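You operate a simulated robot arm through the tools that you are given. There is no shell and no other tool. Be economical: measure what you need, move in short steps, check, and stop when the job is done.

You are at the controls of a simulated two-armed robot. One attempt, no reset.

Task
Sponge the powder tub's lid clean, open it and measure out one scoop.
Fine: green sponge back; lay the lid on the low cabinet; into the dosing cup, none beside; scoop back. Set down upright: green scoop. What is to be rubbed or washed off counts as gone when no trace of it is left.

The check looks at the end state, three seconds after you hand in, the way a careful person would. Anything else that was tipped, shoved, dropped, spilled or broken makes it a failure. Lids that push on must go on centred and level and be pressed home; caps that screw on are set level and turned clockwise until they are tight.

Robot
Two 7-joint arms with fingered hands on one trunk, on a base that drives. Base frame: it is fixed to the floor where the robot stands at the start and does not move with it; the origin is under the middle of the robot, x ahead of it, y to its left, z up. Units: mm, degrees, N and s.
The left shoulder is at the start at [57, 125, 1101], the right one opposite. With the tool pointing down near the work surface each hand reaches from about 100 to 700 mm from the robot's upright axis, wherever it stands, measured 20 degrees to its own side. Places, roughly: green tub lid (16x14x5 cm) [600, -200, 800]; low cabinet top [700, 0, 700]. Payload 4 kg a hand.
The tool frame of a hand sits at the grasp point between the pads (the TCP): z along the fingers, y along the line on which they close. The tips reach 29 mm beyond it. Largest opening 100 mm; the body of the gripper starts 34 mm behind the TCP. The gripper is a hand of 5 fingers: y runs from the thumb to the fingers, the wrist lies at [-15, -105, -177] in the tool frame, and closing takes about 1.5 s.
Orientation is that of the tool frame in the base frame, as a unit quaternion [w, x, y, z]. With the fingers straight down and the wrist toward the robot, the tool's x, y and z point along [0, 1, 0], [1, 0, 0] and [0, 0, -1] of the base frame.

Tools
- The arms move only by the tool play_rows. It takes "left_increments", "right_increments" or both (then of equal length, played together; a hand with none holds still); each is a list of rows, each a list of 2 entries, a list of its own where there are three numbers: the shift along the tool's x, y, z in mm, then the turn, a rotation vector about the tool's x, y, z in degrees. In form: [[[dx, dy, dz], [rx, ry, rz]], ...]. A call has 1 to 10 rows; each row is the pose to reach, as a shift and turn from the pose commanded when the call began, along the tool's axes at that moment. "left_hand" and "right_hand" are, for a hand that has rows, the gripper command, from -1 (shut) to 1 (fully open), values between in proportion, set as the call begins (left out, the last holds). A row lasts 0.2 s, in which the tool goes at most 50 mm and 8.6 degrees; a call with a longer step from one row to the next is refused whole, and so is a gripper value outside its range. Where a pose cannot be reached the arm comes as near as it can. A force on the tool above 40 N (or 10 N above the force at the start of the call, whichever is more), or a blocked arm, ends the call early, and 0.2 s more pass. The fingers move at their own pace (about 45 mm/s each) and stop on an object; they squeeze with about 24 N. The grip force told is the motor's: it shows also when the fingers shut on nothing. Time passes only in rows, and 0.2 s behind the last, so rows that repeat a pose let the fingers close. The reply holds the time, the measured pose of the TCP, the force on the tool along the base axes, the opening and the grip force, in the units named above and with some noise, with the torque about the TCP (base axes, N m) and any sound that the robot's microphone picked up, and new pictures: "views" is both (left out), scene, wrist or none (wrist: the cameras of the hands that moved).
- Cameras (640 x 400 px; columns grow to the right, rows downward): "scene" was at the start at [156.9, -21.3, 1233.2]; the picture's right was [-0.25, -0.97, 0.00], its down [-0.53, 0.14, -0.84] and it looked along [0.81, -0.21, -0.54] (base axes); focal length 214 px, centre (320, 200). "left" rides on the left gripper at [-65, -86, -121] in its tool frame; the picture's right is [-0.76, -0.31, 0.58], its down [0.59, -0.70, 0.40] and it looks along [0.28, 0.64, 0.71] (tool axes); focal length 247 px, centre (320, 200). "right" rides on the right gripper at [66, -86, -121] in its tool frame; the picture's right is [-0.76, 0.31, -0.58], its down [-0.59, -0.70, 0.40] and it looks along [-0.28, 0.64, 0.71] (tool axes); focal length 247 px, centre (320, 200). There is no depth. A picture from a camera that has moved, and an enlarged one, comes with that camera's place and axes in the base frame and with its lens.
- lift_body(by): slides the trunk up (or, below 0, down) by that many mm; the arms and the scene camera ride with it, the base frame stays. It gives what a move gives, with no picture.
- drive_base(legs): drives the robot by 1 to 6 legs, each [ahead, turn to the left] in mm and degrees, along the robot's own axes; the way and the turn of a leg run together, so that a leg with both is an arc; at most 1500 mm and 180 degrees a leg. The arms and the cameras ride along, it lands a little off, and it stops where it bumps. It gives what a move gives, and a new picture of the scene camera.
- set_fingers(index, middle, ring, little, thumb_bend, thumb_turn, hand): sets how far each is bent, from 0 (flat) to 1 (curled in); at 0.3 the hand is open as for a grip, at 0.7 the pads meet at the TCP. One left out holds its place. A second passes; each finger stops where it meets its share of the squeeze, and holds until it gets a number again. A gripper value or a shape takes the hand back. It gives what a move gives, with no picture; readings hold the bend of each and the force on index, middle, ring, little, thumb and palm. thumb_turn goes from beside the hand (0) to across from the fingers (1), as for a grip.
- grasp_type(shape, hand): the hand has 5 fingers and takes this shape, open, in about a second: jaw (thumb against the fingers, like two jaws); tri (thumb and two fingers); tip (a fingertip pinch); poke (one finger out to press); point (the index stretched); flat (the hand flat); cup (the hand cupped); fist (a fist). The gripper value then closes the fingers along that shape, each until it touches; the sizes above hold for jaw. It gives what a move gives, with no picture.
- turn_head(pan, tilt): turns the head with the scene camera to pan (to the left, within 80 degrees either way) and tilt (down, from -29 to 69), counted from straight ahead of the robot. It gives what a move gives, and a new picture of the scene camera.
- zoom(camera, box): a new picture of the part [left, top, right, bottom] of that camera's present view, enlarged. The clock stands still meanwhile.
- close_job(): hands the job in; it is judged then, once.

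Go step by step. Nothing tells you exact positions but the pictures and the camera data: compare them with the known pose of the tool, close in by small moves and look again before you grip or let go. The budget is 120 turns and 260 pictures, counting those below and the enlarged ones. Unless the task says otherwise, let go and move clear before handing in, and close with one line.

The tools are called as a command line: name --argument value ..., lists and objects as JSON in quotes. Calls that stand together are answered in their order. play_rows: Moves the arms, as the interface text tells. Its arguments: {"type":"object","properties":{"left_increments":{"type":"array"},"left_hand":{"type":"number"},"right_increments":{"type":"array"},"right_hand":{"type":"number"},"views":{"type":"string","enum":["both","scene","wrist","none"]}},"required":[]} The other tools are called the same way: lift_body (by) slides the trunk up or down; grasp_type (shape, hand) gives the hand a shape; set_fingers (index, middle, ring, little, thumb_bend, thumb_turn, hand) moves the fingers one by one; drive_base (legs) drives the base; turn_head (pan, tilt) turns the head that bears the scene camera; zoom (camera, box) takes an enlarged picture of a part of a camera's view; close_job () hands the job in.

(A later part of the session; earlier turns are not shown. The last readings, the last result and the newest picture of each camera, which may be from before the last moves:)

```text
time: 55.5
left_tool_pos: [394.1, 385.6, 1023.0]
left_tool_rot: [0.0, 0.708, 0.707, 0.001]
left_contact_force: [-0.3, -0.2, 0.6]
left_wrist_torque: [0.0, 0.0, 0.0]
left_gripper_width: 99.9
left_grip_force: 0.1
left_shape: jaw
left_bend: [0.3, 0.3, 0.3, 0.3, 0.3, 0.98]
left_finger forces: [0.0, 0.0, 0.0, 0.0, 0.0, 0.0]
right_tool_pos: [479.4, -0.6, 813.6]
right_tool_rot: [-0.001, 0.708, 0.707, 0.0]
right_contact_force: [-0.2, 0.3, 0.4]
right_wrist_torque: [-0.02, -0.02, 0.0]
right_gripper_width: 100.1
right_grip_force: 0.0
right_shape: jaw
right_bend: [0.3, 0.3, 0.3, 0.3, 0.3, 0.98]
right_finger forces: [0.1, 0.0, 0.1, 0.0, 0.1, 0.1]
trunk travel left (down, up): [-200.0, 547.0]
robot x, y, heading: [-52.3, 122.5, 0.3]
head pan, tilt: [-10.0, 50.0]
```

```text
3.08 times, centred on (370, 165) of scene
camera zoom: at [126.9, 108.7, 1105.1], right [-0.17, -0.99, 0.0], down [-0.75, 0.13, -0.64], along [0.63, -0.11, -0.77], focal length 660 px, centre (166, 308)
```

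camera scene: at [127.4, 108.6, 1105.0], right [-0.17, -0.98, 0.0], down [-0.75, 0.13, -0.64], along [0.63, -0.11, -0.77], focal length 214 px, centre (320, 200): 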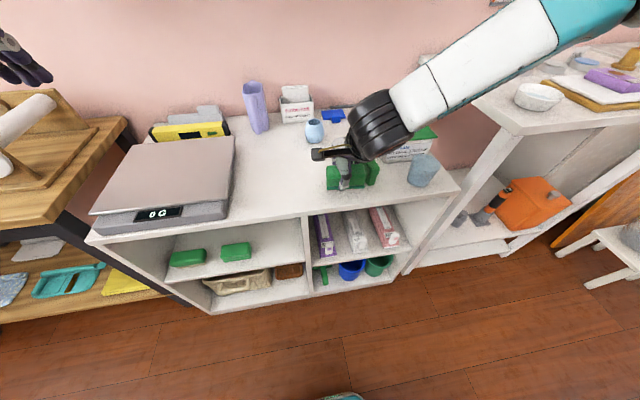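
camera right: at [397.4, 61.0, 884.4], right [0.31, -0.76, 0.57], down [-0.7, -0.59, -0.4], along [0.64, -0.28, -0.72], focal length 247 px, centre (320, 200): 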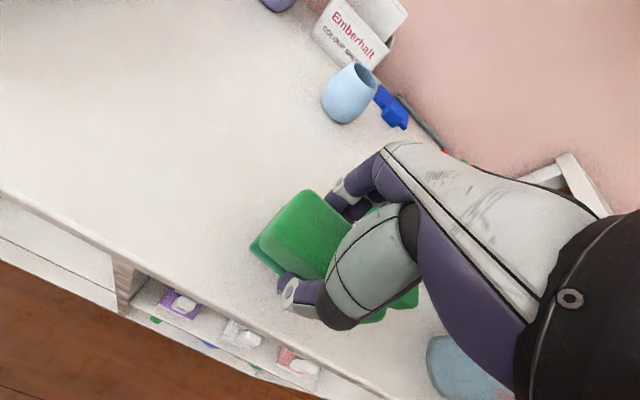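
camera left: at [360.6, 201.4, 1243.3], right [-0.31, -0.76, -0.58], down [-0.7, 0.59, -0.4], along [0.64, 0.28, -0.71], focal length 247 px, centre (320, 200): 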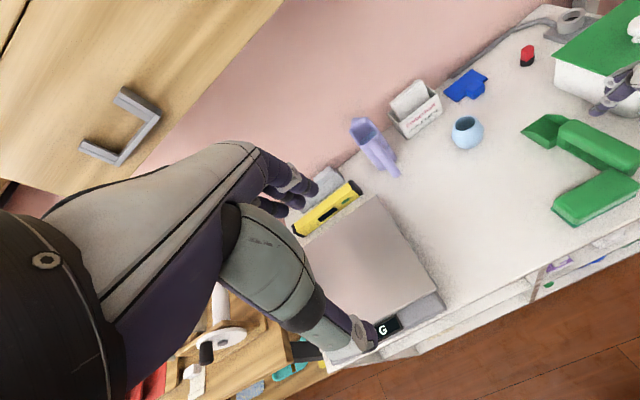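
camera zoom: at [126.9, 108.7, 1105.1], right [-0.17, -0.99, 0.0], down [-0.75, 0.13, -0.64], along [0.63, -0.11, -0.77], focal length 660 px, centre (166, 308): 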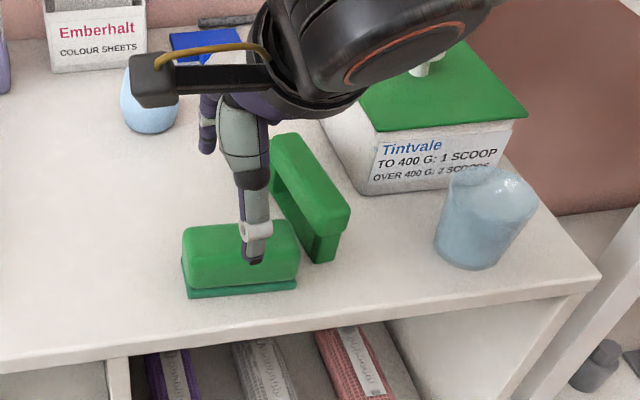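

The sponge is back in place and the lid is clean. Next I go above the knob at about [628, -212] to lift the lid.

play_rows --right_increments '[[[0, 0, -35], [0, 0, 0]], [[-15, 10, -66], [0, 0, 0]], [[-45, 32, -66], [0, 0, 0]], [[-75, 54, -66], [0, 0, 0]], [[-105, 76, -66], [0, 0, 0]], [[-135, 97, -66], [0, 0, 0]], [[-165, 118, -66], [0, 0, 0]], [[-190, 137, -66], [0, 0, 0]], [[-211, 149, -66], [0, 0, 0]], [[-211, 149, -56], [0, 0, 0]]]' --views "wrist"

turn_head --pan -28 --tilt 40

zoom --camera "scene" --box '[280, 80, 400, 220]'

```text
time: 57.7
left_tool_pos: [395.2, 384.8, 1021.4]
left_tool_rot: [0.0, 0.708, 0.706, -0.001]
left_contact_force: [-0.3, 0.4, 0.4]
left_wrist_torque: [0.04, -0.03, 0.02]
left_gripper_width: 99.7
left_grip_force: 0.0
left_shape: jaw
left_bend: [0.3, 0.3, 0.3, 0.3, 0.3, 0.98]
left_finger forces: [0.1, 0.0, 0.0, 0.0, 0.0, 0.0]
right_tool_pos: [630.4, -213.7, 868.7]
right_tool_rot: [-0.001, 0.707, 0.707, 0.0]
right_contact_force: [0.0, -0.6, -0.3]
right_wrist_torque: [0.0, -0.02, 0.01]
right_gripper_width: 100.0
right_grip_force: 0.1
right_shape: jaw
right_bend: [0.3, 0.3, 0.3, 0.3, 0.3, 0.98]
right_finger forces: [0.1, 0.0, 0.0, 0.0, 0.0, 0.0]
trunk travel left (down, up): [-200.0, 547.0]
robot x, y, heading: [-50.5, 120.3, 0.1]
head pan, tilt: [-10.0, 50.0]
camera right: at [546.6, -147.4, 988.5], right [0.31, -0.76, 0.57], down [-0.7, -0.59, -0.4], along [0.64, -0.28, -0.72], focal length 247 px, centre (320, 200)
```

right: 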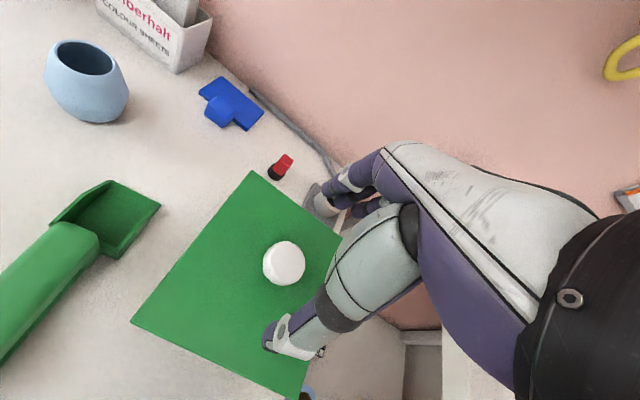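

```text
time: 58.5
left_tool_pos: [395.8, 386.4, 1022.6]
left_tool_rot: [-0.001, 0.707, 0.707, -0.001]
left_contact_force: [0.5, 0.0, 0.2]
left_wrist_torque: [0.01, 0.0, 0.0]
left_gripper_width: 99.5
left_grip_force: 0.0
left_shape: jaw
left_bend: [0.3, 0.3, 0.3, 0.3, 0.3, 0.98]
left_finger forces: [0.0, 0.0, 0.1, 0.1, 0.0, 0.0]
right_tool_pos: [631.0, -213.8, 868.7]
right_tool_rot: [-0.002, 0.707, 0.708, -0.001]
right_contact_force: [-0.1, -0.2, -0.2]
right_wrist_torque: [0.01, -0.01, 0.0]
right_gripper_width: 99.9
right_grip_force: 0.0
right_shape: jaw
right_bend: [0.3, 0.3, 0.3, 0.3, 0.3, 0.98]
right_finger forces: [0.0, 0.1, 0.0, 0.0, 0.0, 0.0]
trunk travel left (down, up): [-200.0, 547.0]
robot x, y, heading: [-52.1, 119.8, 0.1]
head pan, tilt: [-28.0, 40.0]
camera scene: at [126.6, 82.1, 1119.1], right [-0.47, -0.88, 0.0], down [-0.57, 0.3, -0.77], along [0.68, -0.36, -0.64], focal length 214 px, centre (320, 200)
```

scene: 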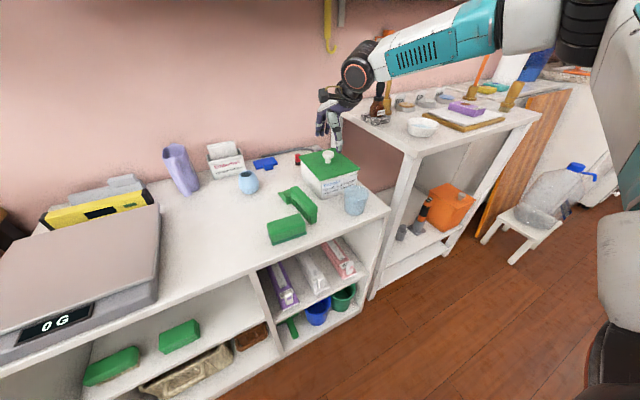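

```text
2.86 times, centred on (340, 150) of scene
camera zoom: at [126.6, 82.1, 1119.1], right [-0.47, -0.88, 0.0], down [-0.57, 0.3, -0.77], along [0.68, -0.36, -0.64], focal length 613 px, centre (263, 343)
```

zoom: 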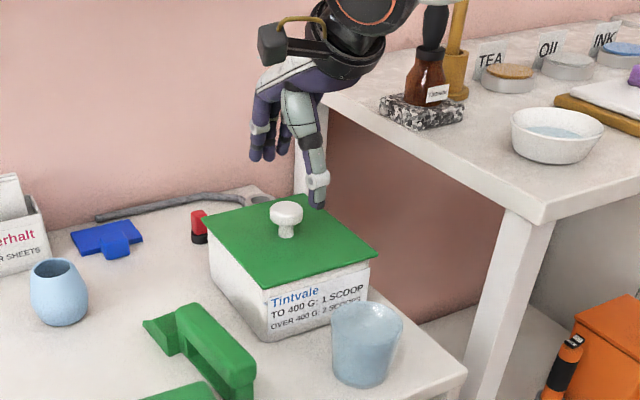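

The knob's axis is at about [629, -210] with its top at z≈812. Lower around it and close.

play_rows --right_increments '[[[4, -2, 20], [0, 0, 0]], [[4, -2, 40], [0, 0, 0]], [[4, -2, 55], [0, 0, 0]], [[4, -2, 55], [0, 0, 0]]]' --views "wrist"

zoom --camera "scene" --box '[290, 90, 380, 200]'

```text
time: 59.5
left_tool_pos: [395.2, 384.6, 1022.0]
left_tool_rot: [0.0, 0.708, 0.707, 0.0]
left_contact_force: [0.0, -0.2, 0.7]
left_wrist_torque: [0.02, 0.0, -0.02]
left_gripper_width: 99.7
left_grip_force: 0.0
left_shape: jaw
left_bend: [0.3, 0.3, 0.3, 0.3, 0.3, 0.98]
left_finger forces: [0.1, 0.0, 0.0, 0.0, 0.0, 0.0]
right_tool_pos: [628.5, -209.3, 812.9]
right_tool_rot: [-0.002, 0.707, 0.707, 0.0]
right_contact_force: [-1.2, -0.1, 1.2]
right_wrist_torque: [-0.02, -0.01, -0.01]
right_gripper_width: 99.6
right_grip_force: 0.0
right_shape: jaw
right_bend: [0.3, 0.3, 0.3, 0.3, 0.3, 0.98]
right_finger forces: [0.1, 0.0, 0.0, 0.0, 0.0, 0.0]
trunk travel left (down, up): [-200.0, 547.0]
robot x, y, heading: [-56.3, 120.5, 0.1]
head pan, tilt: [-28.0, 40.0]
camera right: at [543.9, -143.5, 934.2], right [0.31, -0.76, 0.57], down [-0.7, -0.59, -0.4], along [0.64, -0.28, -0.72], focal length 247 px, centre (320, 200)
```

right: 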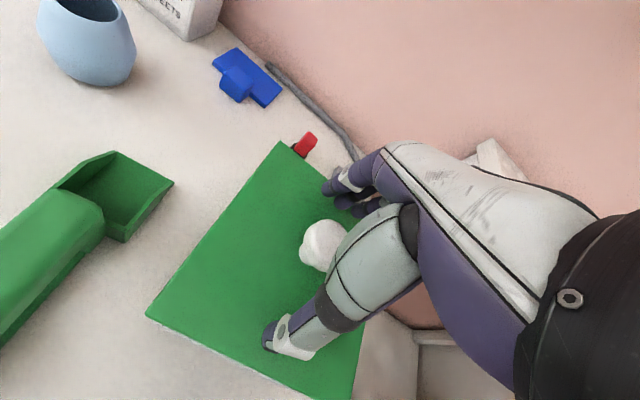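

```text
3.64 times, centred on (335, 145) of scene
camera zoom: at [126.6, 82.0, 1119.1], right [-0.47, -0.88, 0.0], down [-0.57, 0.3, -0.77], along [0.68, -0.36, -0.64], focal length 780 px, centre (266, 400)
```

zoom: 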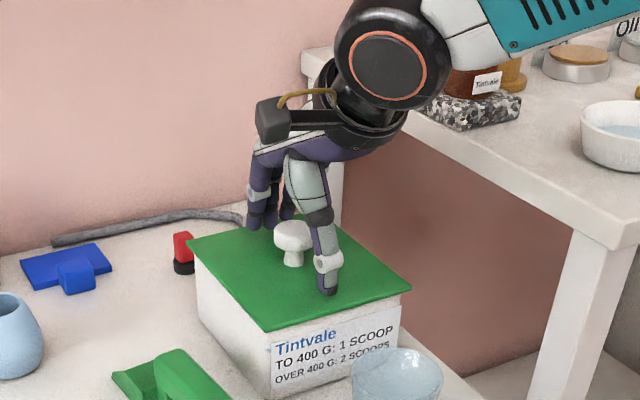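

The geometry checks out: the knob lies between thumb and fingers. Closing.

play_rows --right_increments '[[[0, 0, 0], [0, 0, 0]], [[0, 0, 0], [0, 0, 0]], [[0, 0, 0], [0, 0, 0]], [[0, 0, 0], [0, 0, 0]], [[0, 0, 0], [0, 0, 0]], [[0, 0, 0], [0, 0, 0]], [[0, 0, 0], [0, 0, 0]], [[0, 0, 0], [0, 0, 0]], [[0, 0, 0], [0, 0, 0]]]' --right_hand -1 --views "wrist"

zoom --camera "scene" --box '[290, 90, 380, 200]'

```text
time: 61.5
left_tool_pos: [394.5, 383.9, 1022.4]
left_tool_rot: [-0.001, 0.708, 0.707, 0.0]
left_contact_force: [0.1, 0.6, 0.2]
left_wrist_torque: [-0.03, 0.0, -0.01]
left_gripper_width: 100.0
left_grip_force: 0.1
left_shape: jaw
left_bend: [0.3, 0.3, 0.3, 0.3, 0.3, 0.98]
left_finger forces: [0.0, 0.0, 0.0, 0.0, 0.0, 0.0]
right_tool_pos: [628.9, -209.0, 812.7]
right_tool_rot: [-0.001, 0.707, 0.707, 0.001]
right_contact_force: [-1.0, 0.5, 0.9]
right_wrist_torque: [0.05, -0.09, 0.0]
right_gripper_width: 25.6
right_grip_force: 24.4
right_shape: jaw
right_bend: [0.52, 0.55, 0.73, 0.57, 0.75, 1.0]
right_finger forces: [12.7, 5.1, 0.0, 0.0, 17.0, 0.0]
trunk travel left (down, up): [-200.0, 547.0]
robot x, y, heading: [-53.0, 121.2, 0.1]
head pan, tilt: [-28.0, 40.0]
heard: snap
camera right: at [543.9, -143.4, 934.6], right [0.31, -0.76, 0.57], down [-0.7, -0.59, -0.4], along [0.64, -0.28, -0.72], focal length 247 px, centre (320, 200)
```

right: 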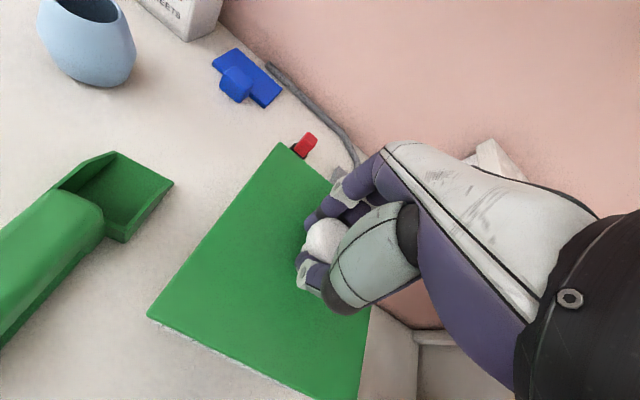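

```text
3.64 times, centred on (335, 145) of scene
camera zoom: at [126.5, 82.1, 1119.1], right [-0.47, -0.88, 0.0], down [-0.57, 0.3, -0.77], along [0.68, -0.36, -0.64], focal length 780 px, centre (266, 400)
```

zoom: 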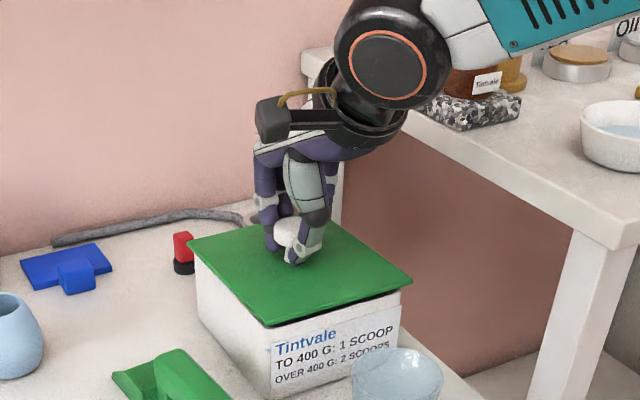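

There was a snap: the lid seems to have popped loose slightly as the fingers wedged under the knob. I'll lift gently straight up and check that the tub stays.

play_rows --right_increments '[[[0, 0, -5], [0, 0, 0]], [[0, 0, -12], [0, 0, 0]], [[0, 0, -24], [0, 0, 0]], [[0, 0, -40], [0, 0, 0]]]' --views "wrist"

zoom --camera "scene" --box '[290, 90, 380, 200]'

```text
time: 62.5
left_tool_pos: [395.4, 385.4, 1022.7]
left_tool_rot: [-0.001, 0.708, 0.707, -0.001]
left_contact_force: [0.8, 0.4, 0.8]
left_wrist_torque: [0.0, -0.05, 0.0]
left_gripper_width: 99.8
left_grip_force: 0.0
left_shape: jaw
left_bend: [0.3, 0.3, 0.3, 0.3, 0.3, 0.98]
left_finger forces: [0.1, 0.1, 0.1, 0.0, 0.1, 0.1]
right_tool_pos: [630.0, -210.2, 852.2]
right_tool_rot: [-0.001, 0.707, 0.707, 0.0]
right_contact_force: [-0.3, -0.3, 0.3]
right_wrist_torque: [-0.01, 0.03, 0.01]
right_gripper_width: 25.6
right_grip_force: 23.9
right_shape: jaw
right_bend: [0.52, 0.55, 0.73, 0.57, 0.77, 1.0]
right_finger forces: [12.2, 5.1, 0.0, 0.0, 15.3, 0.0]
trunk travel left (down, up): [-200.0, 547.0]
robot x, y, heading: [-49.7, 121.5, 0.1]
head pan, tilt: [-28.0, 40.0]
camera right: at [544.3, -144.3, 974.3], right [0.31, -0.76, 0.57], down [-0.7, -0.59, -0.4], along [0.64, -0.28, -0.71], focal length 247 px, centre (320, 200)
```

right: 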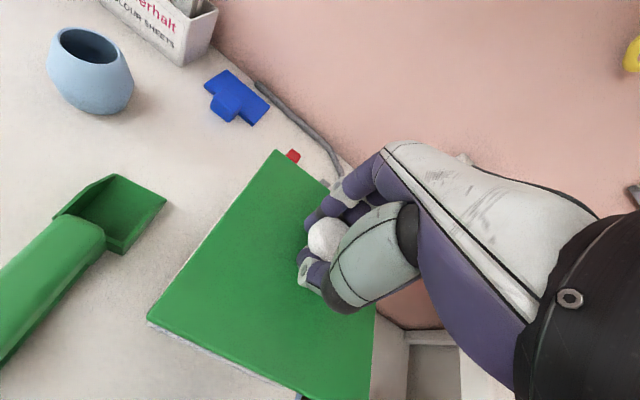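

```text
3.64 times, centred on (335, 145) of scene
camera zoom: at [126.5, 82.1, 1119.1], right [-0.47, -0.88, 0.0], down [-0.57, 0.3, -0.77], along [0.68, -0.36, -0.64], focal length 780 px, centre (266, 400)
```

zoom: 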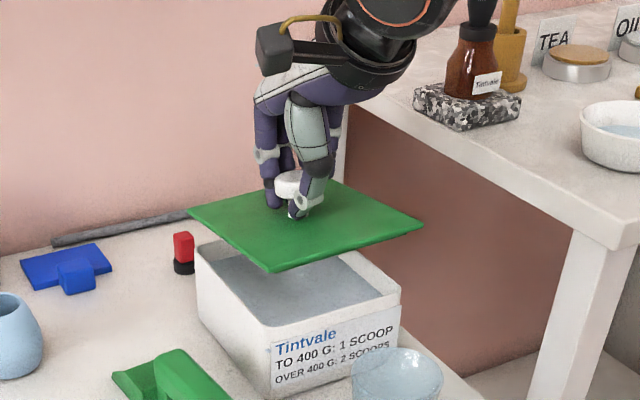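

The lid came off cleanly and shows grey-blue powder inside. I'll raise it, draw it in, and swing the robot left to the free area between scale and sponge.

play_rows --right_increments '[[[0, 0, -20], [0, 0, 0]], [[0, -5, -40], [0, 0, 0]], [[0, -25, -50], [0, 0, 0]], [[0, -45, -50], [0, 0, 0]], [[0, -65, -50], [0, 0, 0]], [[0, -90, -50], [0, 0, 0]]]' --views "none"

drive_base --legs '[[0, 30]]'

```text
time: 63.9
left_tool_pos: [394.9, 385.7, 1022.7]
left_tool_rot: [0.0, 0.708, 0.706, 0.0]
left_contact_force: [-0.5, -0.2, 0.3]
left_wrist_torque: [-0.02, 0.0, 0.02]
left_gripper_width: 99.8
left_grip_force: 0.0
left_shape: jaw
left_bend: [0.3, 0.3, 0.3, 0.3, 0.3, 0.98]
left_finger forces: [0.0, 0.0, 0.1, 0.0, 0.0, 0.1]
right_tool_pos: [538.4, -209.8, 903.5]
right_tool_rot: [-0.002, 0.707, 0.707, -0.001]
right_contact_force: [0.4, -0.7, -0.3]
right_wrist_torque: [-0.02, 0.02, 0.01]
right_gripper_width: 25.6
right_grip_force: 24.2
right_shape: jaw
right_bend: [0.52, 0.55, 0.73, 0.57, 0.77, 1.0]
right_finger forces: [12.0, 5.2, 0.0, 0.0, 15.4, 0.0]
trunk travel left (down, up): [-200.0, 547.0]
robot x, y, heading: [-53.9, 119.0, -0.1]
head pan, tilt: [-28.0, 40.0]
```

```text
time: 65.8
left_tool_pos: [207.8, 569.5, 1022.5]
left_tool_rot: [0.0, 0.507, 0.862, -0.001]
left_contact_force: [0.1, 0.5, 0.4]
left_wrist_torque: [-0.03, -0.01, 0.02]
left_gripper_width: 99.9
left_grip_force: 0.1
left_shape: jaw
left_bend: [0.3, 0.3, 0.3, 0.3, 0.3, 0.98]
left_finger forces: [0.0, 0.0, 0.0, 0.0, 0.1, 0.0]
right_tool_pos: [625.4, 121.4, 902.2]
right_tool_rot: [-0.001, 0.505, 0.863, -0.001]
right_contact_force: [0.2, -0.3, -1.0]
right_wrist_torque: [0.0, -0.01, 0.0]
right_gripper_width: 25.3
right_grip_force: 23.9
right_shape: jaw
right_bend: [0.52, 0.55, 0.73, 0.57, 0.77, 1.0]
right_finger forces: [11.6, 5.3, 0.0, 0.0, 15.3, 0.1]
trunk travel left (down, up): [-200.0, 547.0]
robot x, y, heading: [-49.1, 123.2, 29.7]
head pan, tilt: [-28.0, 40.0]
camera scene: at [123.0, 174.9, 1119.1], right [0.03, -1.0, 0.0], down [-0.64, -0.02, -0.77], along [0.77, 0.02, -0.64], focal length 214 px, centre (320, 200)
```

scene: 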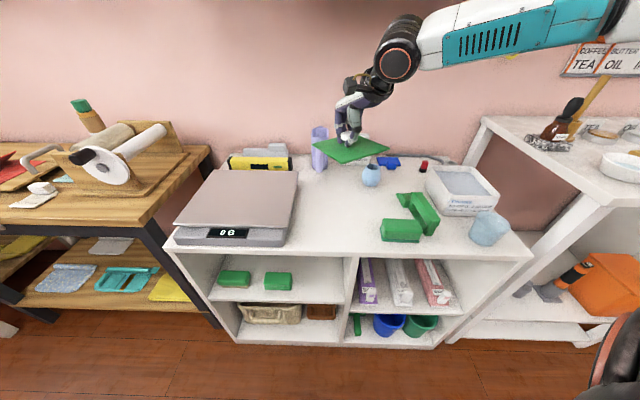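

Now move the lid to about [565, 142], squaring it back, and look before lowering.

play_rows --right_increments '[[[12, -10, 0], [0, 0, 7.2]], [[24, -21, 0], [0, 0, 14.5]], [[36, -32, 0], [0, 0, 21.7]], [[48, -42, 0], [0, 0, 29]], [[48, -42, 40], [0, 0, 29]], [[48, -42, 70], [0, 0, 29]]]' --views "both"

zoom --camera "scene" --box '[270, 110, 430, 250]'

```text
time: 67.2
left_tool_pos: [209.3, 570.1, 1021.9]
left_tool_rot: [-0.001, 0.506, 0.862, 0.0]
left_contact_force: [0.5, -1.0, 0.4]
left_wrist_torque: [0.01, 0.01, 0.0]
left_gripper_width: 100.0
left_grip_force: 0.2
left_shape: jaw
left_bend: [0.3, 0.3, 0.3, 0.3, 0.3, 0.98]
left_finger forces: [0.1, 0.0, 0.1, 0.1, 0.0, 0.0]
right_tool_pos: [563.2, 144.4, 831.9]
right_tool_rot: [-0.001, 0.705, 0.709, -0.001]
right_contact_force: [0.8, 0.2, -0.3]
right_wrist_torque: [-0.01, -0.02, 0.0]
right_gripper_width: 25.3
right_grip_force: 24.1
right_shape: jaw
right_bend: [0.52, 0.55, 0.73, 0.57, 0.77, 1.0]
right_finger forces: [11.5, 5.2, 0.0, 0.0, 15.6, 0.0]
trunk travel left (down, up): [-200.0, 547.0]
robot x, y, heading: [-51.2, 122.4, 29.6]
head pan, tilt: [-28.0, 40.0]
camera scene: at [123.5, 174.8, 1119.0], right [0.03, -1.0, 0.0], down [-0.64, -0.02, -0.77], along [0.77, 0.02, -0.64], focal length 214 px, centre (320, 200)
camera right: at [479.3, 209.8, 953.0], right [0.31, -0.76, 0.58], down [-0.7, -0.59, -0.4], along [0.64, -0.28, -0.72], focal length 247 px, centre (320, 200)
```

scene: 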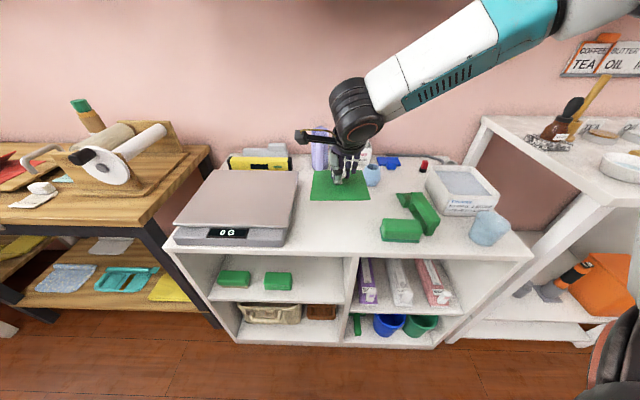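
right: 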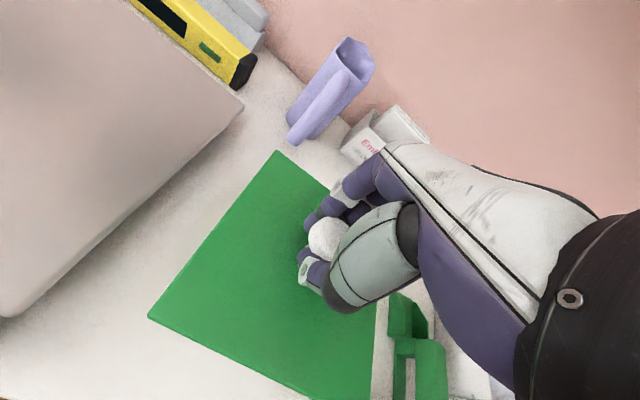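

```text
2.86 times, centred on (350, 180) of scene
camera zoom: at [123.5, 174.8, 1119.0], right [0.03, -1.0, 0.0], down [-0.64, -0.02, -0.77], along [0.77, 0.02, -0.64], focal length 613 px, centre (234, 257)
```

zoom: 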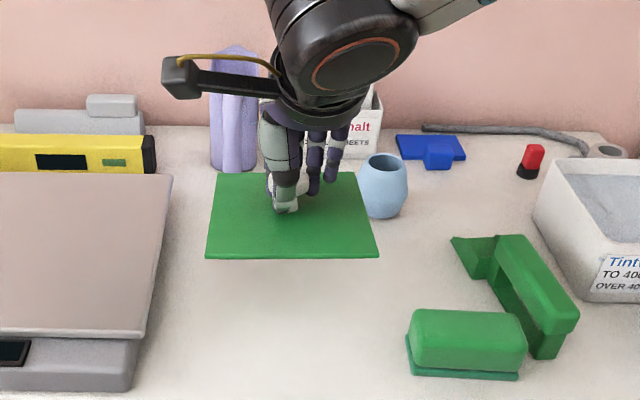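

The spot is clear. Lower the lid.

play_rows --right_increments '[[[0, -5, 25], [0, 0, 0]], [[0, -10, 50], [0, 0, 0]], [[0, -10, 70], [0, 0, 0]]]' --views "none"

play_rows --right_increments '[[[0, 0, 4], [0, 0, 0]], [[0, 0, 8], [0, 0, 0]], [[0, 0, 12], [0, 0, 0]]]' --views "none"

zoom --camera "scene" --box '[270, 130, 430, 250]'

```text
time: 68.0
left_tool_pos: [209.0, 570.7, 1022.0]
left_tool_rot: [-0.001, 0.506, 0.863, -0.001]
left_contact_force: [-0.3, 0.1, -0.8]
left_wrist_torque: [0.01, 0.01, -0.02]
left_gripper_width: 100.2
left_grip_force: 0.0
left_shape: jaw
left_bend: [0.3, 0.3, 0.3, 0.3, 0.3, 0.98]
left_finger forces: [0.0, 0.0, 0.0, 0.0, 0.0, 0.1]
right_tool_pos: [555.0, 143.0, 765.0]
right_tool_rot: [-0.001, 0.706, 0.709, -0.002]
right_contact_force: [-0.8, 1.1, -0.4]
right_wrist_torque: [0.02, -0.02, 0.04]
right_gripper_width: 25.0
right_grip_force: 24.3
right_shape: jaw
right_bend: [0.52, 0.55, 0.73, 0.57, 0.77, 1.0]
right_finger forces: [11.4, 5.2, 0.0, 0.0, 15.7, 0.0]
trunk travel left (down, up): [-200.0, 547.0]
robot x, y, heading: [-52.4, 117.4, 29.4]
head pan, tilt: [-28.0, 40.0]
```

```text
time: 68.8
left_tool_pos: [207.1, 570.0, 1021.8]
left_tool_rot: [0.0, 0.506, 0.862, -0.001]
left_contact_force: [0.0, -0.8, 0.0]
left_wrist_torque: [0.01, 0.01, -0.02]
left_gripper_width: 99.9
left_grip_force: 0.0
left_shape: jaw
left_bend: [0.3, 0.3, 0.3, 0.3, 0.3, 0.98]
left_finger forces: [0.0, 0.1, 0.0, 0.0, 0.0, 0.1]
right_tool_pos: [554.0, 142.9, 751.3]
right_tool_rot: [-0.002, 0.705, 0.709, -0.001]
right_contact_force: [0.3, 0.2, -0.6]
right_wrist_torque: [0.01, 0.01, 0.0]
right_gripper_width: 25.2
right_grip_force: 24.1
right_shape: jaw
right_bend: [0.52, 0.55, 0.73, 0.57, 0.77, 1.0]
right_finger forces: [11.4, 5.2, 0.1, 0.0, 15.7, 0.1]
trunk travel left (down, up): [-200.0, 547.0]
robot x, y, heading: [-52.6, 119.9, 29.4]
head pan, tilt: [-28.0, 40.0]
```

```text
3.33 times, centred on (350, 190) of scene
camera zoom: at [123.1, 174.8, 1119.1], right [0.03, -1.0, 0.0], down [-0.64, -0.02, -0.77], along [0.77, 0.02, -0.64], focal length 715 px, centre (220, 233)
```

zoom: 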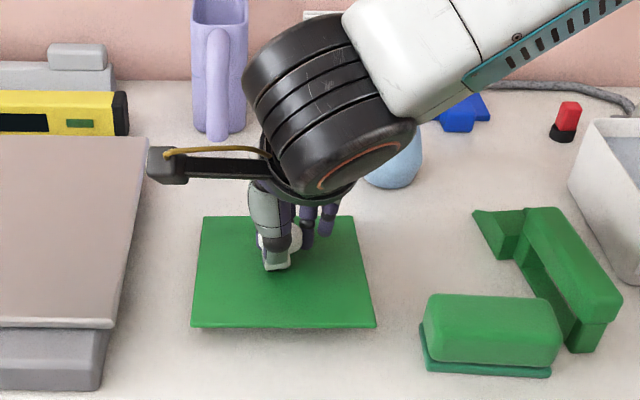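

Not touching yet, so I continue slowly.

play_rows --right_increments '[[[0, 0, 2], [0, 0, 0]], [[0, 0, 4], [0, 0, 0]], [[0, 0, 6], [0, 0, 0]], [[0, 0, 8], [0, 0, 0]]]' --views "none"

```text
time: 69.8
left_tool_pos: [207.3, 570.8, 1021.3]
left_tool_rot: [0.0, 0.506, 0.863, 0.0]
left_contact_force: [-0.1, -0.2, -0.9]
left_wrist_torque: [0.04, -0.04, -0.01]
left_gripper_width: 99.7
left_grip_force: 0.0
left_shape: jaw
left_bend: [0.3, 0.3, 0.3, 0.3, 0.3, 0.98]
left_finger forces: [0.0, 0.0, 0.0, 0.1, 0.0, 0.0]
right_tool_pos: [555.3, 143.8, 744.6]
right_tool_rot: [-0.002, 0.705, 0.709, -0.001]
right_contact_force: [-1.2, -0.2, 3.6]
right_wrist_torque: [0.01, -0.24, 0.05]
right_gripper_width: 25.7
right_grip_force: 24.2
right_shape: jaw
right_bend: [0.76, 0.55, 0.73, 0.57, 0.77, 1.0]
right_finger forces: [11.7, 4.3, 0.0, 0.0, 18.7, 0.0]
trunk travel left (down, up): [-200.0, 547.0]
robot x, y, heading: [-52.8, 119.7, 29.6]
head pan, tilt: [-28.0, 40.0]
```

zoom --camera "scene" --box '[300, 150, 400, 230]'

zoom --camera "right" --box '[120, 120, 440, 400]'

```text
5.00 times, centred on (350, 190) of scene
camera zoom: at [122.7, 174.8, 1119.2], right [0.03, -1.0, 0.0], down [-0.64, -0.02, -0.77], along [0.77, 0.02, -0.64], focal length 1072 px, centre (170, 250)
```

zoom: 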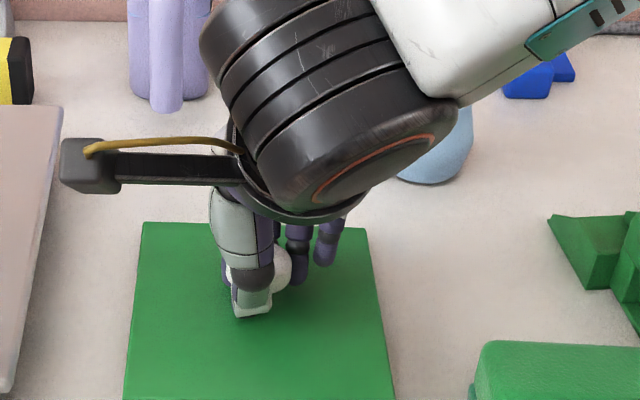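

```text
1.43 times, centred on (280, 260) of right
camera zoom: at [469.1, 209.0, 864.8], right [0.31, -0.76, 0.58], down [-0.7, -0.59, -0.4], along [0.64, -0.28, -0.71], focal length 353 px, centre (377, 114)
```

zoom: 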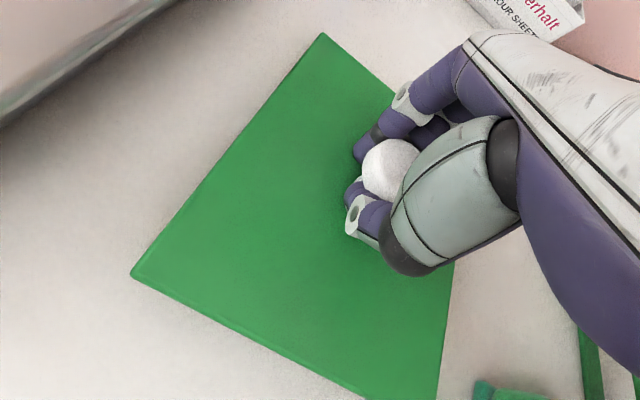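

The lid rests on the table. Open and rise.

play_rows --right_increments '[[[0, 0, 1], [0, 0, 0]], [[0, 0, 1], [0, 0, 0]], [[0, 0, 1], [0, 0, 0]], [[0, 0, 1], [0, 0, 0]], [[0, 0, 1], [0, 0, 0]], [[0, 0, 1], [0, 0, 0]], [[0, 0, 1], [0, 0, 0]], [[0, 0, -15], [0, 0, 0]], [[0, 0, -50], [0, 0, 0]], [[0, 0, -95], [0, 0, 0]]]' --right_hand 1 --views "none"

play_rows --right_increments '[[[0, 0, -40], [0, 0, 0]], [[0, -10, -80], [0, 0, 0]], [[0, -20, -100], [0, 0, 0]]]' --views "scene"

zoom --camera "scene" --box '[280, 130, 440, 250]'

```text
time: 72.0
left_tool_pos: [207.3, 570.2, 1021.7]
left_tool_rot: [0.0, 0.506, 0.863, 0.0]
left_contact_force: [0.0, -0.8, 0.7]
left_wrist_torque: [-0.01, -0.01, -0.01]
left_gripper_width: 99.9
left_grip_force: 0.0
left_shape: jaw
left_bend: [0.3, 0.3, 0.3, 0.3, 0.3, 0.98]
left_finger forces: [0.1, 0.1, 0.1, 0.0, 0.0, 0.0]
right_tool_pos: [555.0, 143.8, 839.6]
right_tool_rot: [0.0, 0.705, 0.71, -0.001]
right_contact_force: [-0.1, 0.2, -0.6]
right_wrist_torque: [0.01, 0.01, 0.02]
right_gripper_width: 100.3
right_grip_force: 0.1
right_shape: jaw
right_bend: [0.3, 0.3, 0.3, 0.3, 0.3, 0.98]
right_finger forces: [0.0, 0.0, 0.0, 0.0, 0.0, 0.1]
trunk travel left (down, up): [-200.0, 547.0]
robot x, y, heading: [-51.6, 118.3, 29.6]
head pan, tilt: [-28.0, 40.0]
```

```text
time: 72.8
left_tool_pos: [208.6, 570.5, 1022.8]
left_tool_rot: [0.0, 0.506, 0.862, 0.0]
left_contact_force: [-0.5, 0.0, 0.1]
left_wrist_torque: [0.04, -0.01, 0.02]
left_gripper_width: 99.8
left_grip_force: 0.0
left_shape: jaw
left_bend: [0.3, 0.3, 0.3, 0.3, 0.3, 0.98]
left_finger forces: [0.0, 0.0, 0.0, 0.0, 0.0, 0.0]
right_tool_pos: [536.5, 143.5, 939.7]
right_tool_rot: [-0.001, 0.705, 0.71, -0.001]
right_contact_force: [1.1, 0.7, -0.5]
right_wrist_torque: [0.05, -0.02, -0.01]
right_gripper_width: 100.0
right_grip_force: 0.1
right_shape: jaw
right_bend: [0.3, 0.3, 0.3, 0.3, 0.3, 0.98]
right_finger forces: [0.0, 0.0, 0.0, 0.1, 0.1, 0.0]
trunk travel left (down, up): [-200.0, 547.0]
robot x, y, heading: [-49.7, 123.4, 29.5]
head pan, tilt: [-28.0, 40.0]
camera scene: at [122.9, 174.8, 1119.1], right [0.03, -1.0, 0.0], down [-0.64, -0.02, -0.77], along [0.77, 0.02, -0.64], focal length 214 px, centre (320, 200)
```

scene: 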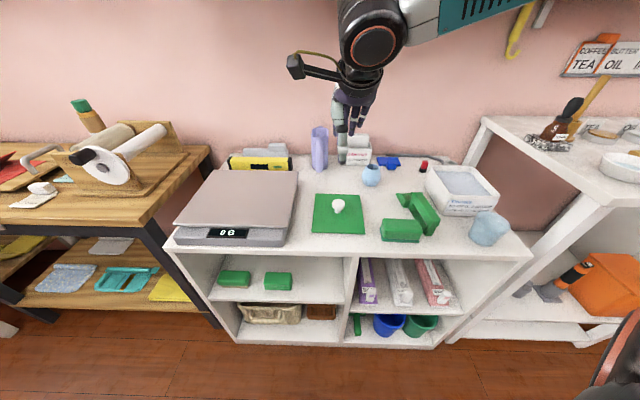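

```text
3.33 times, centred on (360, 190) of scene
camera zoom: at [122.9, 174.8, 1119.1], right [0.03, -1.0, 0.0], down [-0.64, -0.02, -0.77], along [0.77, 0.02, -0.64], focal length 715 px, centre (187, 233)
```

zoom: 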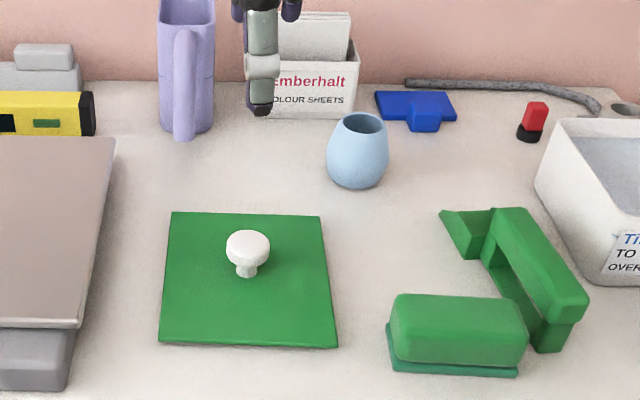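

The lid lies flat and clear. I turn the robot back to face the cabinet and look closely at the scoop and the tub interior.

drive_base --legs '[[0, -29.5]]'

turn_head --pan -22 --tilt 45

zoom --camera "scene" --box '[270, 130, 390, 230]'

zoom --camera "right" --box '[0, 0, 640, 400]'

```text
time: 74.7
left_tool_pos: [394.7, 384.0, 1022.2]
left_tool_rot: [-0.001, 0.709, 0.705, -0.001]
left_contact_force: [-0.6, 0.4, -0.3]
left_wrist_torque: [0.0, 0.0, 0.0]
left_gripper_width: 99.6
left_grip_force: 0.0
left_shape: jaw
left_bend: [0.3, 0.3, 0.3, 0.3, 0.3, 0.98]
left_finger forces: [0.0, 0.0, 0.0, 0.0, 0.0, 0.0]
right_tool_pos: [470.2, -149.8, 937.7]
right_tool_rot: [-0.001, 0.863, 0.506, -0.001]
right_contact_force: [-0.4, -0.5, 0.1]
right_wrist_torque: [0.01, 0.02, 0.01]
right_gripper_width: 100.1
right_grip_force: 0.1
right_shape: jaw
right_bend: [0.3, 0.3, 0.3, 0.3, 0.3, 0.98]
right_finger forces: [0.0, 0.1, 0.1, 0.0, 0.0, 0.0]
trunk travel left (down, up): [-200.0, 547.0]
robot x, y, heading: [-49.4, 119.7, -0.1]
head pan, tilt: [-28.0, 40.0]
camera scene: at [126.5, 81.3, 1119.1], right [-0.47, -0.88, 0.0], down [-0.57, 0.3, -0.77], along [0.68, -0.36, -0.64], focal length 214 px, centre (320, 200)
```

scene: 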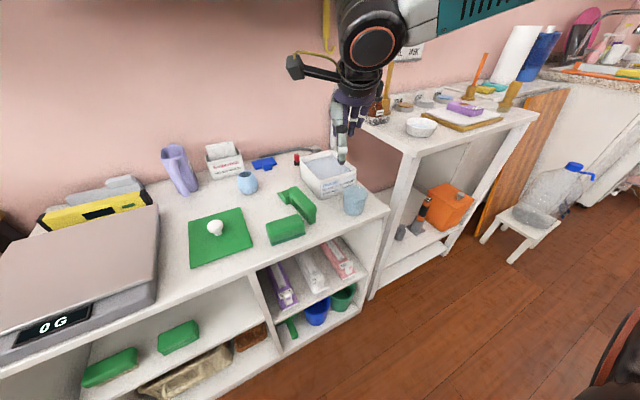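

```text
time: 75.4
left_tool_pos: [394.9, 383.0, 1022.2]
left_tool_rot: [-0.001, 0.709, 0.705, 0.0]
left_contact_force: [0.1, -0.4, 0.8]
left_wrist_torque: [-0.01, 0.0, 0.02]
left_gripper_width: 99.9
left_grip_force: 0.0
left_shape: jaw
left_bend: [0.3, 0.3, 0.3, 0.3, 0.3, 0.98]
left_finger forces: [0.0, 0.1, 0.1, 0.0, 0.1, 0.0]
right_tool_pos: [470.6, -150.8, 938.3]
right_tool_rot: [-0.001, 0.863, 0.506, -0.001]
right_contact_force: [0.5, 0.2, 0.2]
right_wrist_torque: [0.01, 0.01, -0.03]
right_gripper_width: 100.1
right_grip_force: 0.0
right_shape: jaw
right_bend: [0.3, 0.3, 0.3, 0.3, 0.3, 0.98]
right_finger forces: [0.0, 0.1, 0.0, 0.0, 0.1, 0.0]
trunk travel left (down, up): [-200.0, 547.0]
robot x, y, heading: [-51.7, 116.5, -0.0]
head pan, tilt: [-22.0, 45.0]
camera scene: at [126.8, 90.8, 1111.9], right [-0.38, -0.93, 0.0], down [-0.66, 0.27, -0.71], along [0.66, -0.27, -0.71], focal length 214 px, centre (320, 200)
```

scene: 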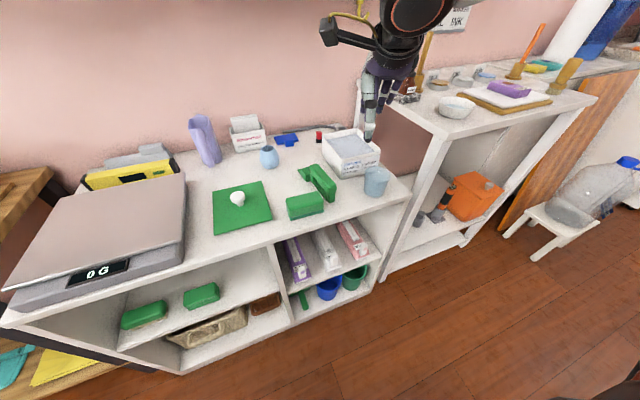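

```text
4.00 times, centred on (330, 180) of scene
camera zoom: at [126.8, 90.8, 1111.9], right [-0.38, -0.93, 0.0], down [-0.66, 0.27, -0.71], along [0.66, -0.27, -0.71], focal length 858 px, centre (280, 280)
```

zoom: 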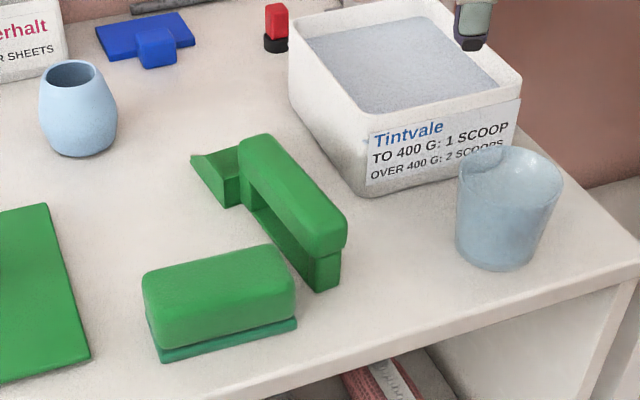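

```text
1.00 times, centred on (320, 200) of right (not enlarged: the box is as wide or as high as the picture)
camera zoom: at [428.6, -51.1, 1058.9], right [-0.1, -0.81, 0.58], down [-0.9, -0.17, -0.4], along [0.42, -0.56, -0.72], focal length 247 px, centre (320, 200)
```

zoom: 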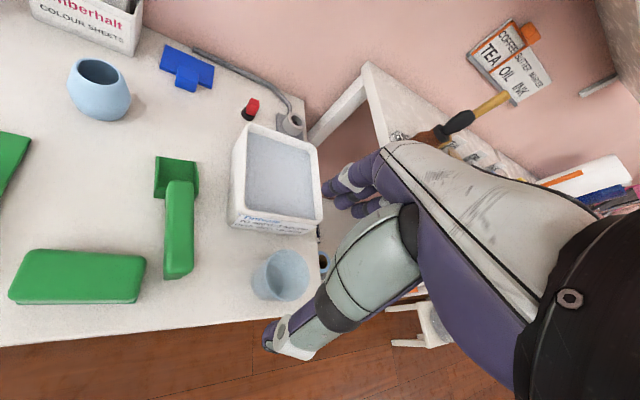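

zoom --camera "right" --box '[130, 110, 330, 310]'

zoom --camera "right" --box '[140, 140, 220, 200]'

zoom --camera "scene" --box '[310, 120, 400, 210]'

```text
2.00 times, centred on (230, 210) of right
camera zoom: at [428.6, -51.1, 1058.9], right [-0.1, -0.81, 0.58], down [-0.9, -0.17, -0.4], along [0.42, -0.56, -0.72], focal length 494 px, centre (500, 180)
```

zoom: 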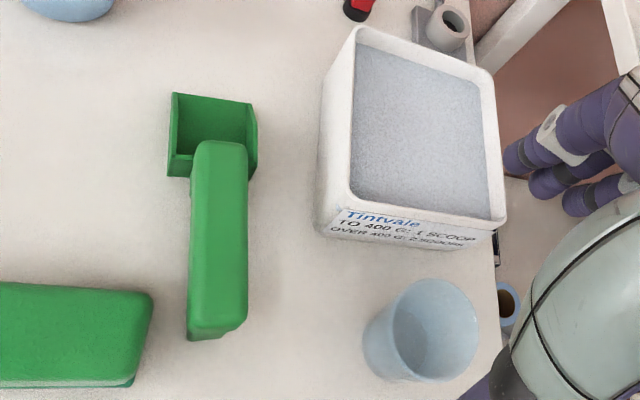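

```text
6.67 times, centred on (180, 170) of right
camera zoom: at [428.6, -51.1, 1058.9], right [-0.1, -0.81, 0.58], down [-0.9, -0.17, -0.4], along [0.42, -0.56, -0.72], focal length 1646 px, centre (1253, 400)
```

zoom: 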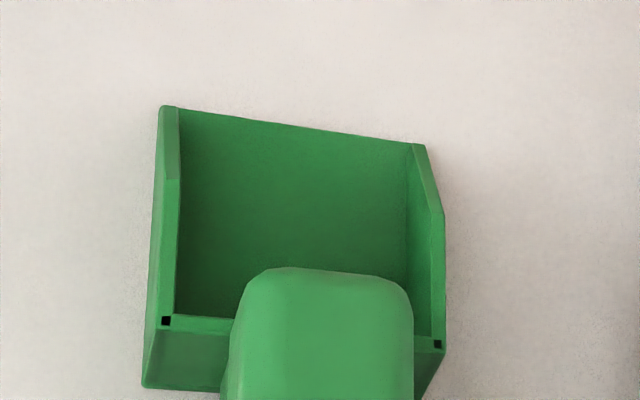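

```text
4.44 times, centred on (355, 165) of scene
camera zoom: at [126.8, 90.8, 1111.9], right [-0.38, -0.93, 0.0], down [-0.66, 0.27, -0.71], along [0.66, -0.27, -0.71], focal length 953 px, centre (164, 356)
```

zoom: 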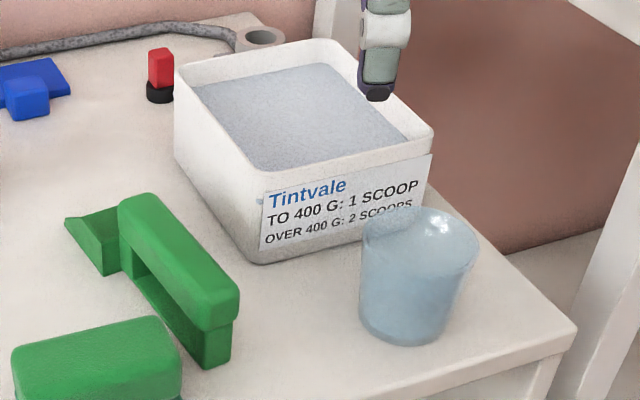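

The scoop is a dustpan-type: floor, back and side walls, front open toward +x, with a raised handle (top z≈757) along x≈484–585 at y≈-82. I drive 60 mm closer, then turn the hand so it grips the handle across y.

drive_base --legs '[[60, 0]]'

play_rows --right_increments '[[[7, -2, 0], [0, 0, -8.3]], [[14, -3, 0], [0, 0, -16.6]], [[21, -5, 0], [0, 0, -24.9]], [[28, -6, 0], [0, 0, -33.2]], [[35, -8, 0], [0, 0, -41.5]], [[42, -10, 0], [0, 0, -49.8]], [[49, -11, 0], [0, 0, -58.1]], [[56, -13, 0], [0, 0, -66.4]], [[63, -14, 0], [0, 0, -74.7]], [[69, -16, 0], [0, 0, -83]]]' --views "none"

```text
time: 76.3
left_tool_pos: [453.5, 384.7, 1022.2]
left_tool_rot: [0.0, 0.709, 0.705, 0.0]
left_contact_force: [0.1, 0.4, 0.8]
left_wrist_torque: [0.0, -0.01, 0.0]
left_gripper_width: 99.8
left_grip_force: 0.0
left_shape: jaw
left_bend: [0.3, 0.3, 0.3, 0.3, 0.3, 0.98]
left_finger forces: [0.0, 0.1, 0.0, 0.0, 0.0, 0.0]
right_tool_pos: [527.6, -150.8, 940.1]
right_tool_rot: [-0.001, 0.863, 0.506, -0.001]
right_contact_force: [-0.6, 0.7, 0.0]
right_wrist_torque: [0.01, -0.03, 0.02]
right_gripper_width: 99.8
right_grip_force: 0.1
right_shape: jaw
right_bend: [0.3, 0.3, 0.3, 0.3, 0.3, 0.98]
right_finger forces: [0.1, 0.0, 0.0, 0.1, 0.1, 0.1]
trunk travel left (down, up): [-200.0, 547.0]
robot x, y, heading: [5.4, 120.5, 0.3]
head pan, tilt: [-22.0, 45.0]
camera scene: at [183.5, 91.0, 1112.1], right [-0.38, -0.93, 0.0], down [-0.66, 0.27, -0.71], along [0.66, -0.27, -0.71], focal length 214 px, centre (320, 200)
```

scene: 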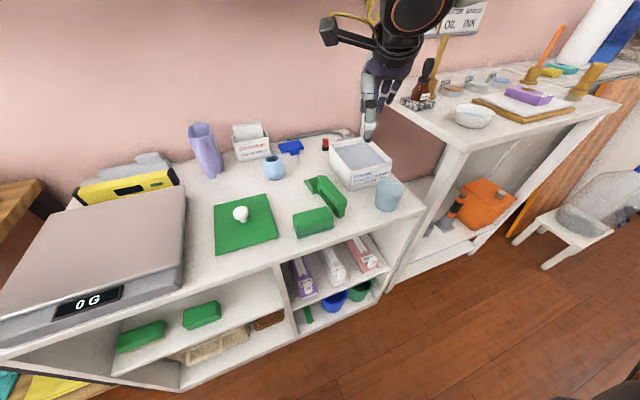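

```text
time: 78.5
left_tool_pos: [452.9, 383.5, 1021.8]
left_tool_rot: [0.0, 0.709, 0.705, -0.001]
left_contact_force: [0.4, 0.3, -0.2]
left_wrist_torque: [0.03, 0.01, 0.04]
left_gripper_width: 100.0
left_grip_force: 0.0
left_shape: jaw
left_bend: [0.3, 0.3, 0.3, 0.3, 0.3, 0.98]
left_finger forces: [0.0, 0.1, 0.0, 0.1, 0.1, 0.1]
right_tool_pos: [546.7, -82.4, 938.4]
right_tool_rot: [-0.001, 0.31, 0.951, 0.002]
right_contact_force: [0.4, -0.8, 0.5]
right_wrist_torque: [0.0, -0.04, 0.01]
right_gripper_width: 99.6
right_grip_force: 0.0
right_shape: jaw
right_bend: [0.3, 0.3, 0.3, 0.3, 0.3, 0.98]
right_finger forces: [0.1, 0.0, 0.0, 0.0, 0.0, 0.1]
trunk travel left (down, up): [-200.0, 547.0]
robot x, y, heading: [3.7, 118.1, 0.4]
head pan, tilt: [-22.0, 45.0]
```

play_rows --right_increments '[[[-1, 1, 15], [0, 0, -7.8]], [[-2, 1, 40], [0, 0, -15.6]], [[-3, 2, 65], [0, 0, -23.4]], [[-3, 2, 90], [0, 0, -31.2]], [[-3, 2, 115], [0, 0, -39]], [[-3, 2, 130], [0, 0, -39]]]' --views "both"

zoom --camera "scene" --box '[270, 130, 390, 250]'

zoom --camera "right" --box '[180, 130, 420, 350]'

```text
time: 80.0
left_tool_pos: [453.2, 382.7, 1022.6]
left_tool_rot: [0.0, 0.708, 0.706, 0.0]
left_contact_force: [0.2, 0.3, 0.6]
left_wrist_torque: [-0.02, -0.01, -0.01]
left_gripper_width: 99.7
left_grip_force: 0.0
left_shape: jaw
left_bend: [0.3, 0.3, 0.3, 0.3, 0.3, 0.98]
left_finger forces: [0.0, 0.0, 0.0, 0.1, 0.0, 0.0]
right_tool_pos: [550.5, -82.7, 807.2]
right_tool_rot: [-0.001, -0.026, 1.0, 0.001]
right_contact_force: [0.4, 0.4, -1.0]
right_wrist_torque: [0.0, -0.01, -0.02]
right_gripper_width: 99.9
right_grip_force: 0.0
right_shape: jaw
right_bend: [0.3, 0.3, 0.3, 0.3, 0.3, 0.98]
right_finger forces: [0.1, 0.1, 0.0, 0.0, 0.1, 0.0]
trunk travel left (down, up): [-200.0, 547.0]
robot x, y, heading: [2.4, 118.3, 0.0]
head pan, tilt: [-22.0, 45.0]
camera scene: at [184.0, 90.9, 1111.8], right [-0.38, -0.93, 0.0], down [-0.66, 0.27, -0.71], along [0.65, -0.27, -0.71], focal length 214 px, centre (320, 200)
camera right: at [489.3, -170.8, 927.4], right [0.74, 0.34, 0.58], down [0.62, -0.67, -0.4], along [0.25, 0.66, -0.71], focal length 247 px, centre (320, 200)
```

scene: 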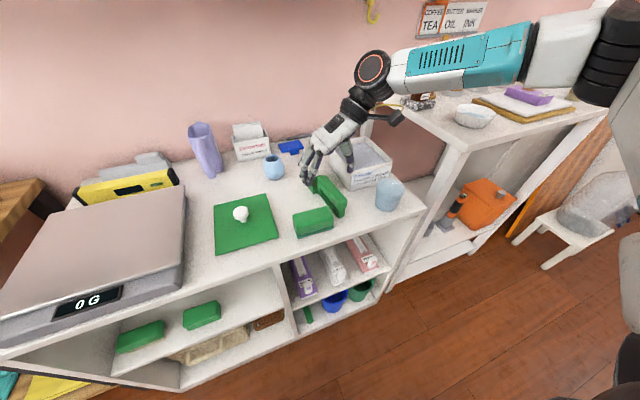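
right: 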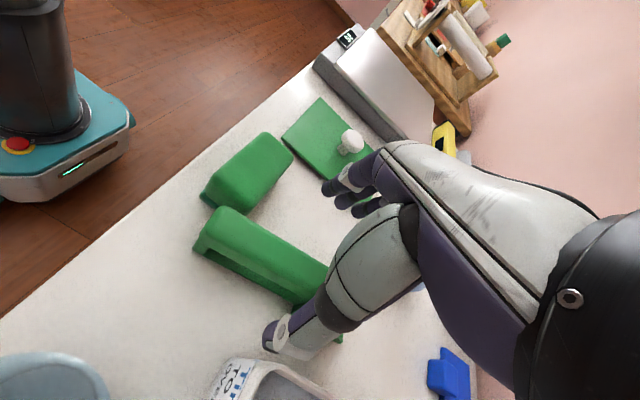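

```text
3.33 times, centred on (330, 190) of scene
camera zoom: at [184.0, 90.9, 1111.8], right [-0.38, -0.93, 0.0], down [-0.66, 0.27, -0.71], along [0.65, -0.27, -0.71], focal length 715 px, centre (287, 233)
```

zoom: 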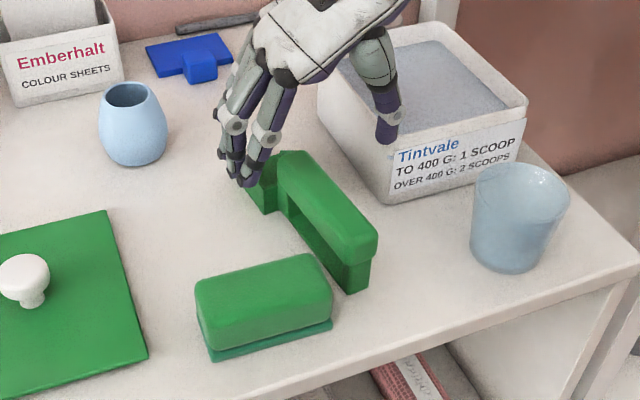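

```text
1.82 times, centred on (300, 240) of right
camera zoom: at [489.3, -170.8, 927.4], right [0.74, 0.34, 0.58], down [0.62, -0.67, -0.4], along [0.25, 0.66, -0.71], focal length 449 px, centre (356, 127)
```

zoom: 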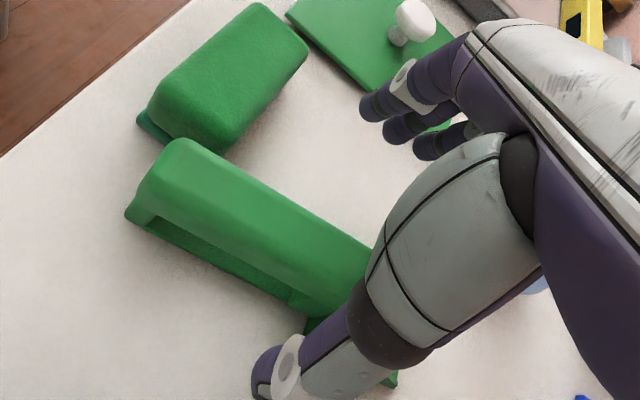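

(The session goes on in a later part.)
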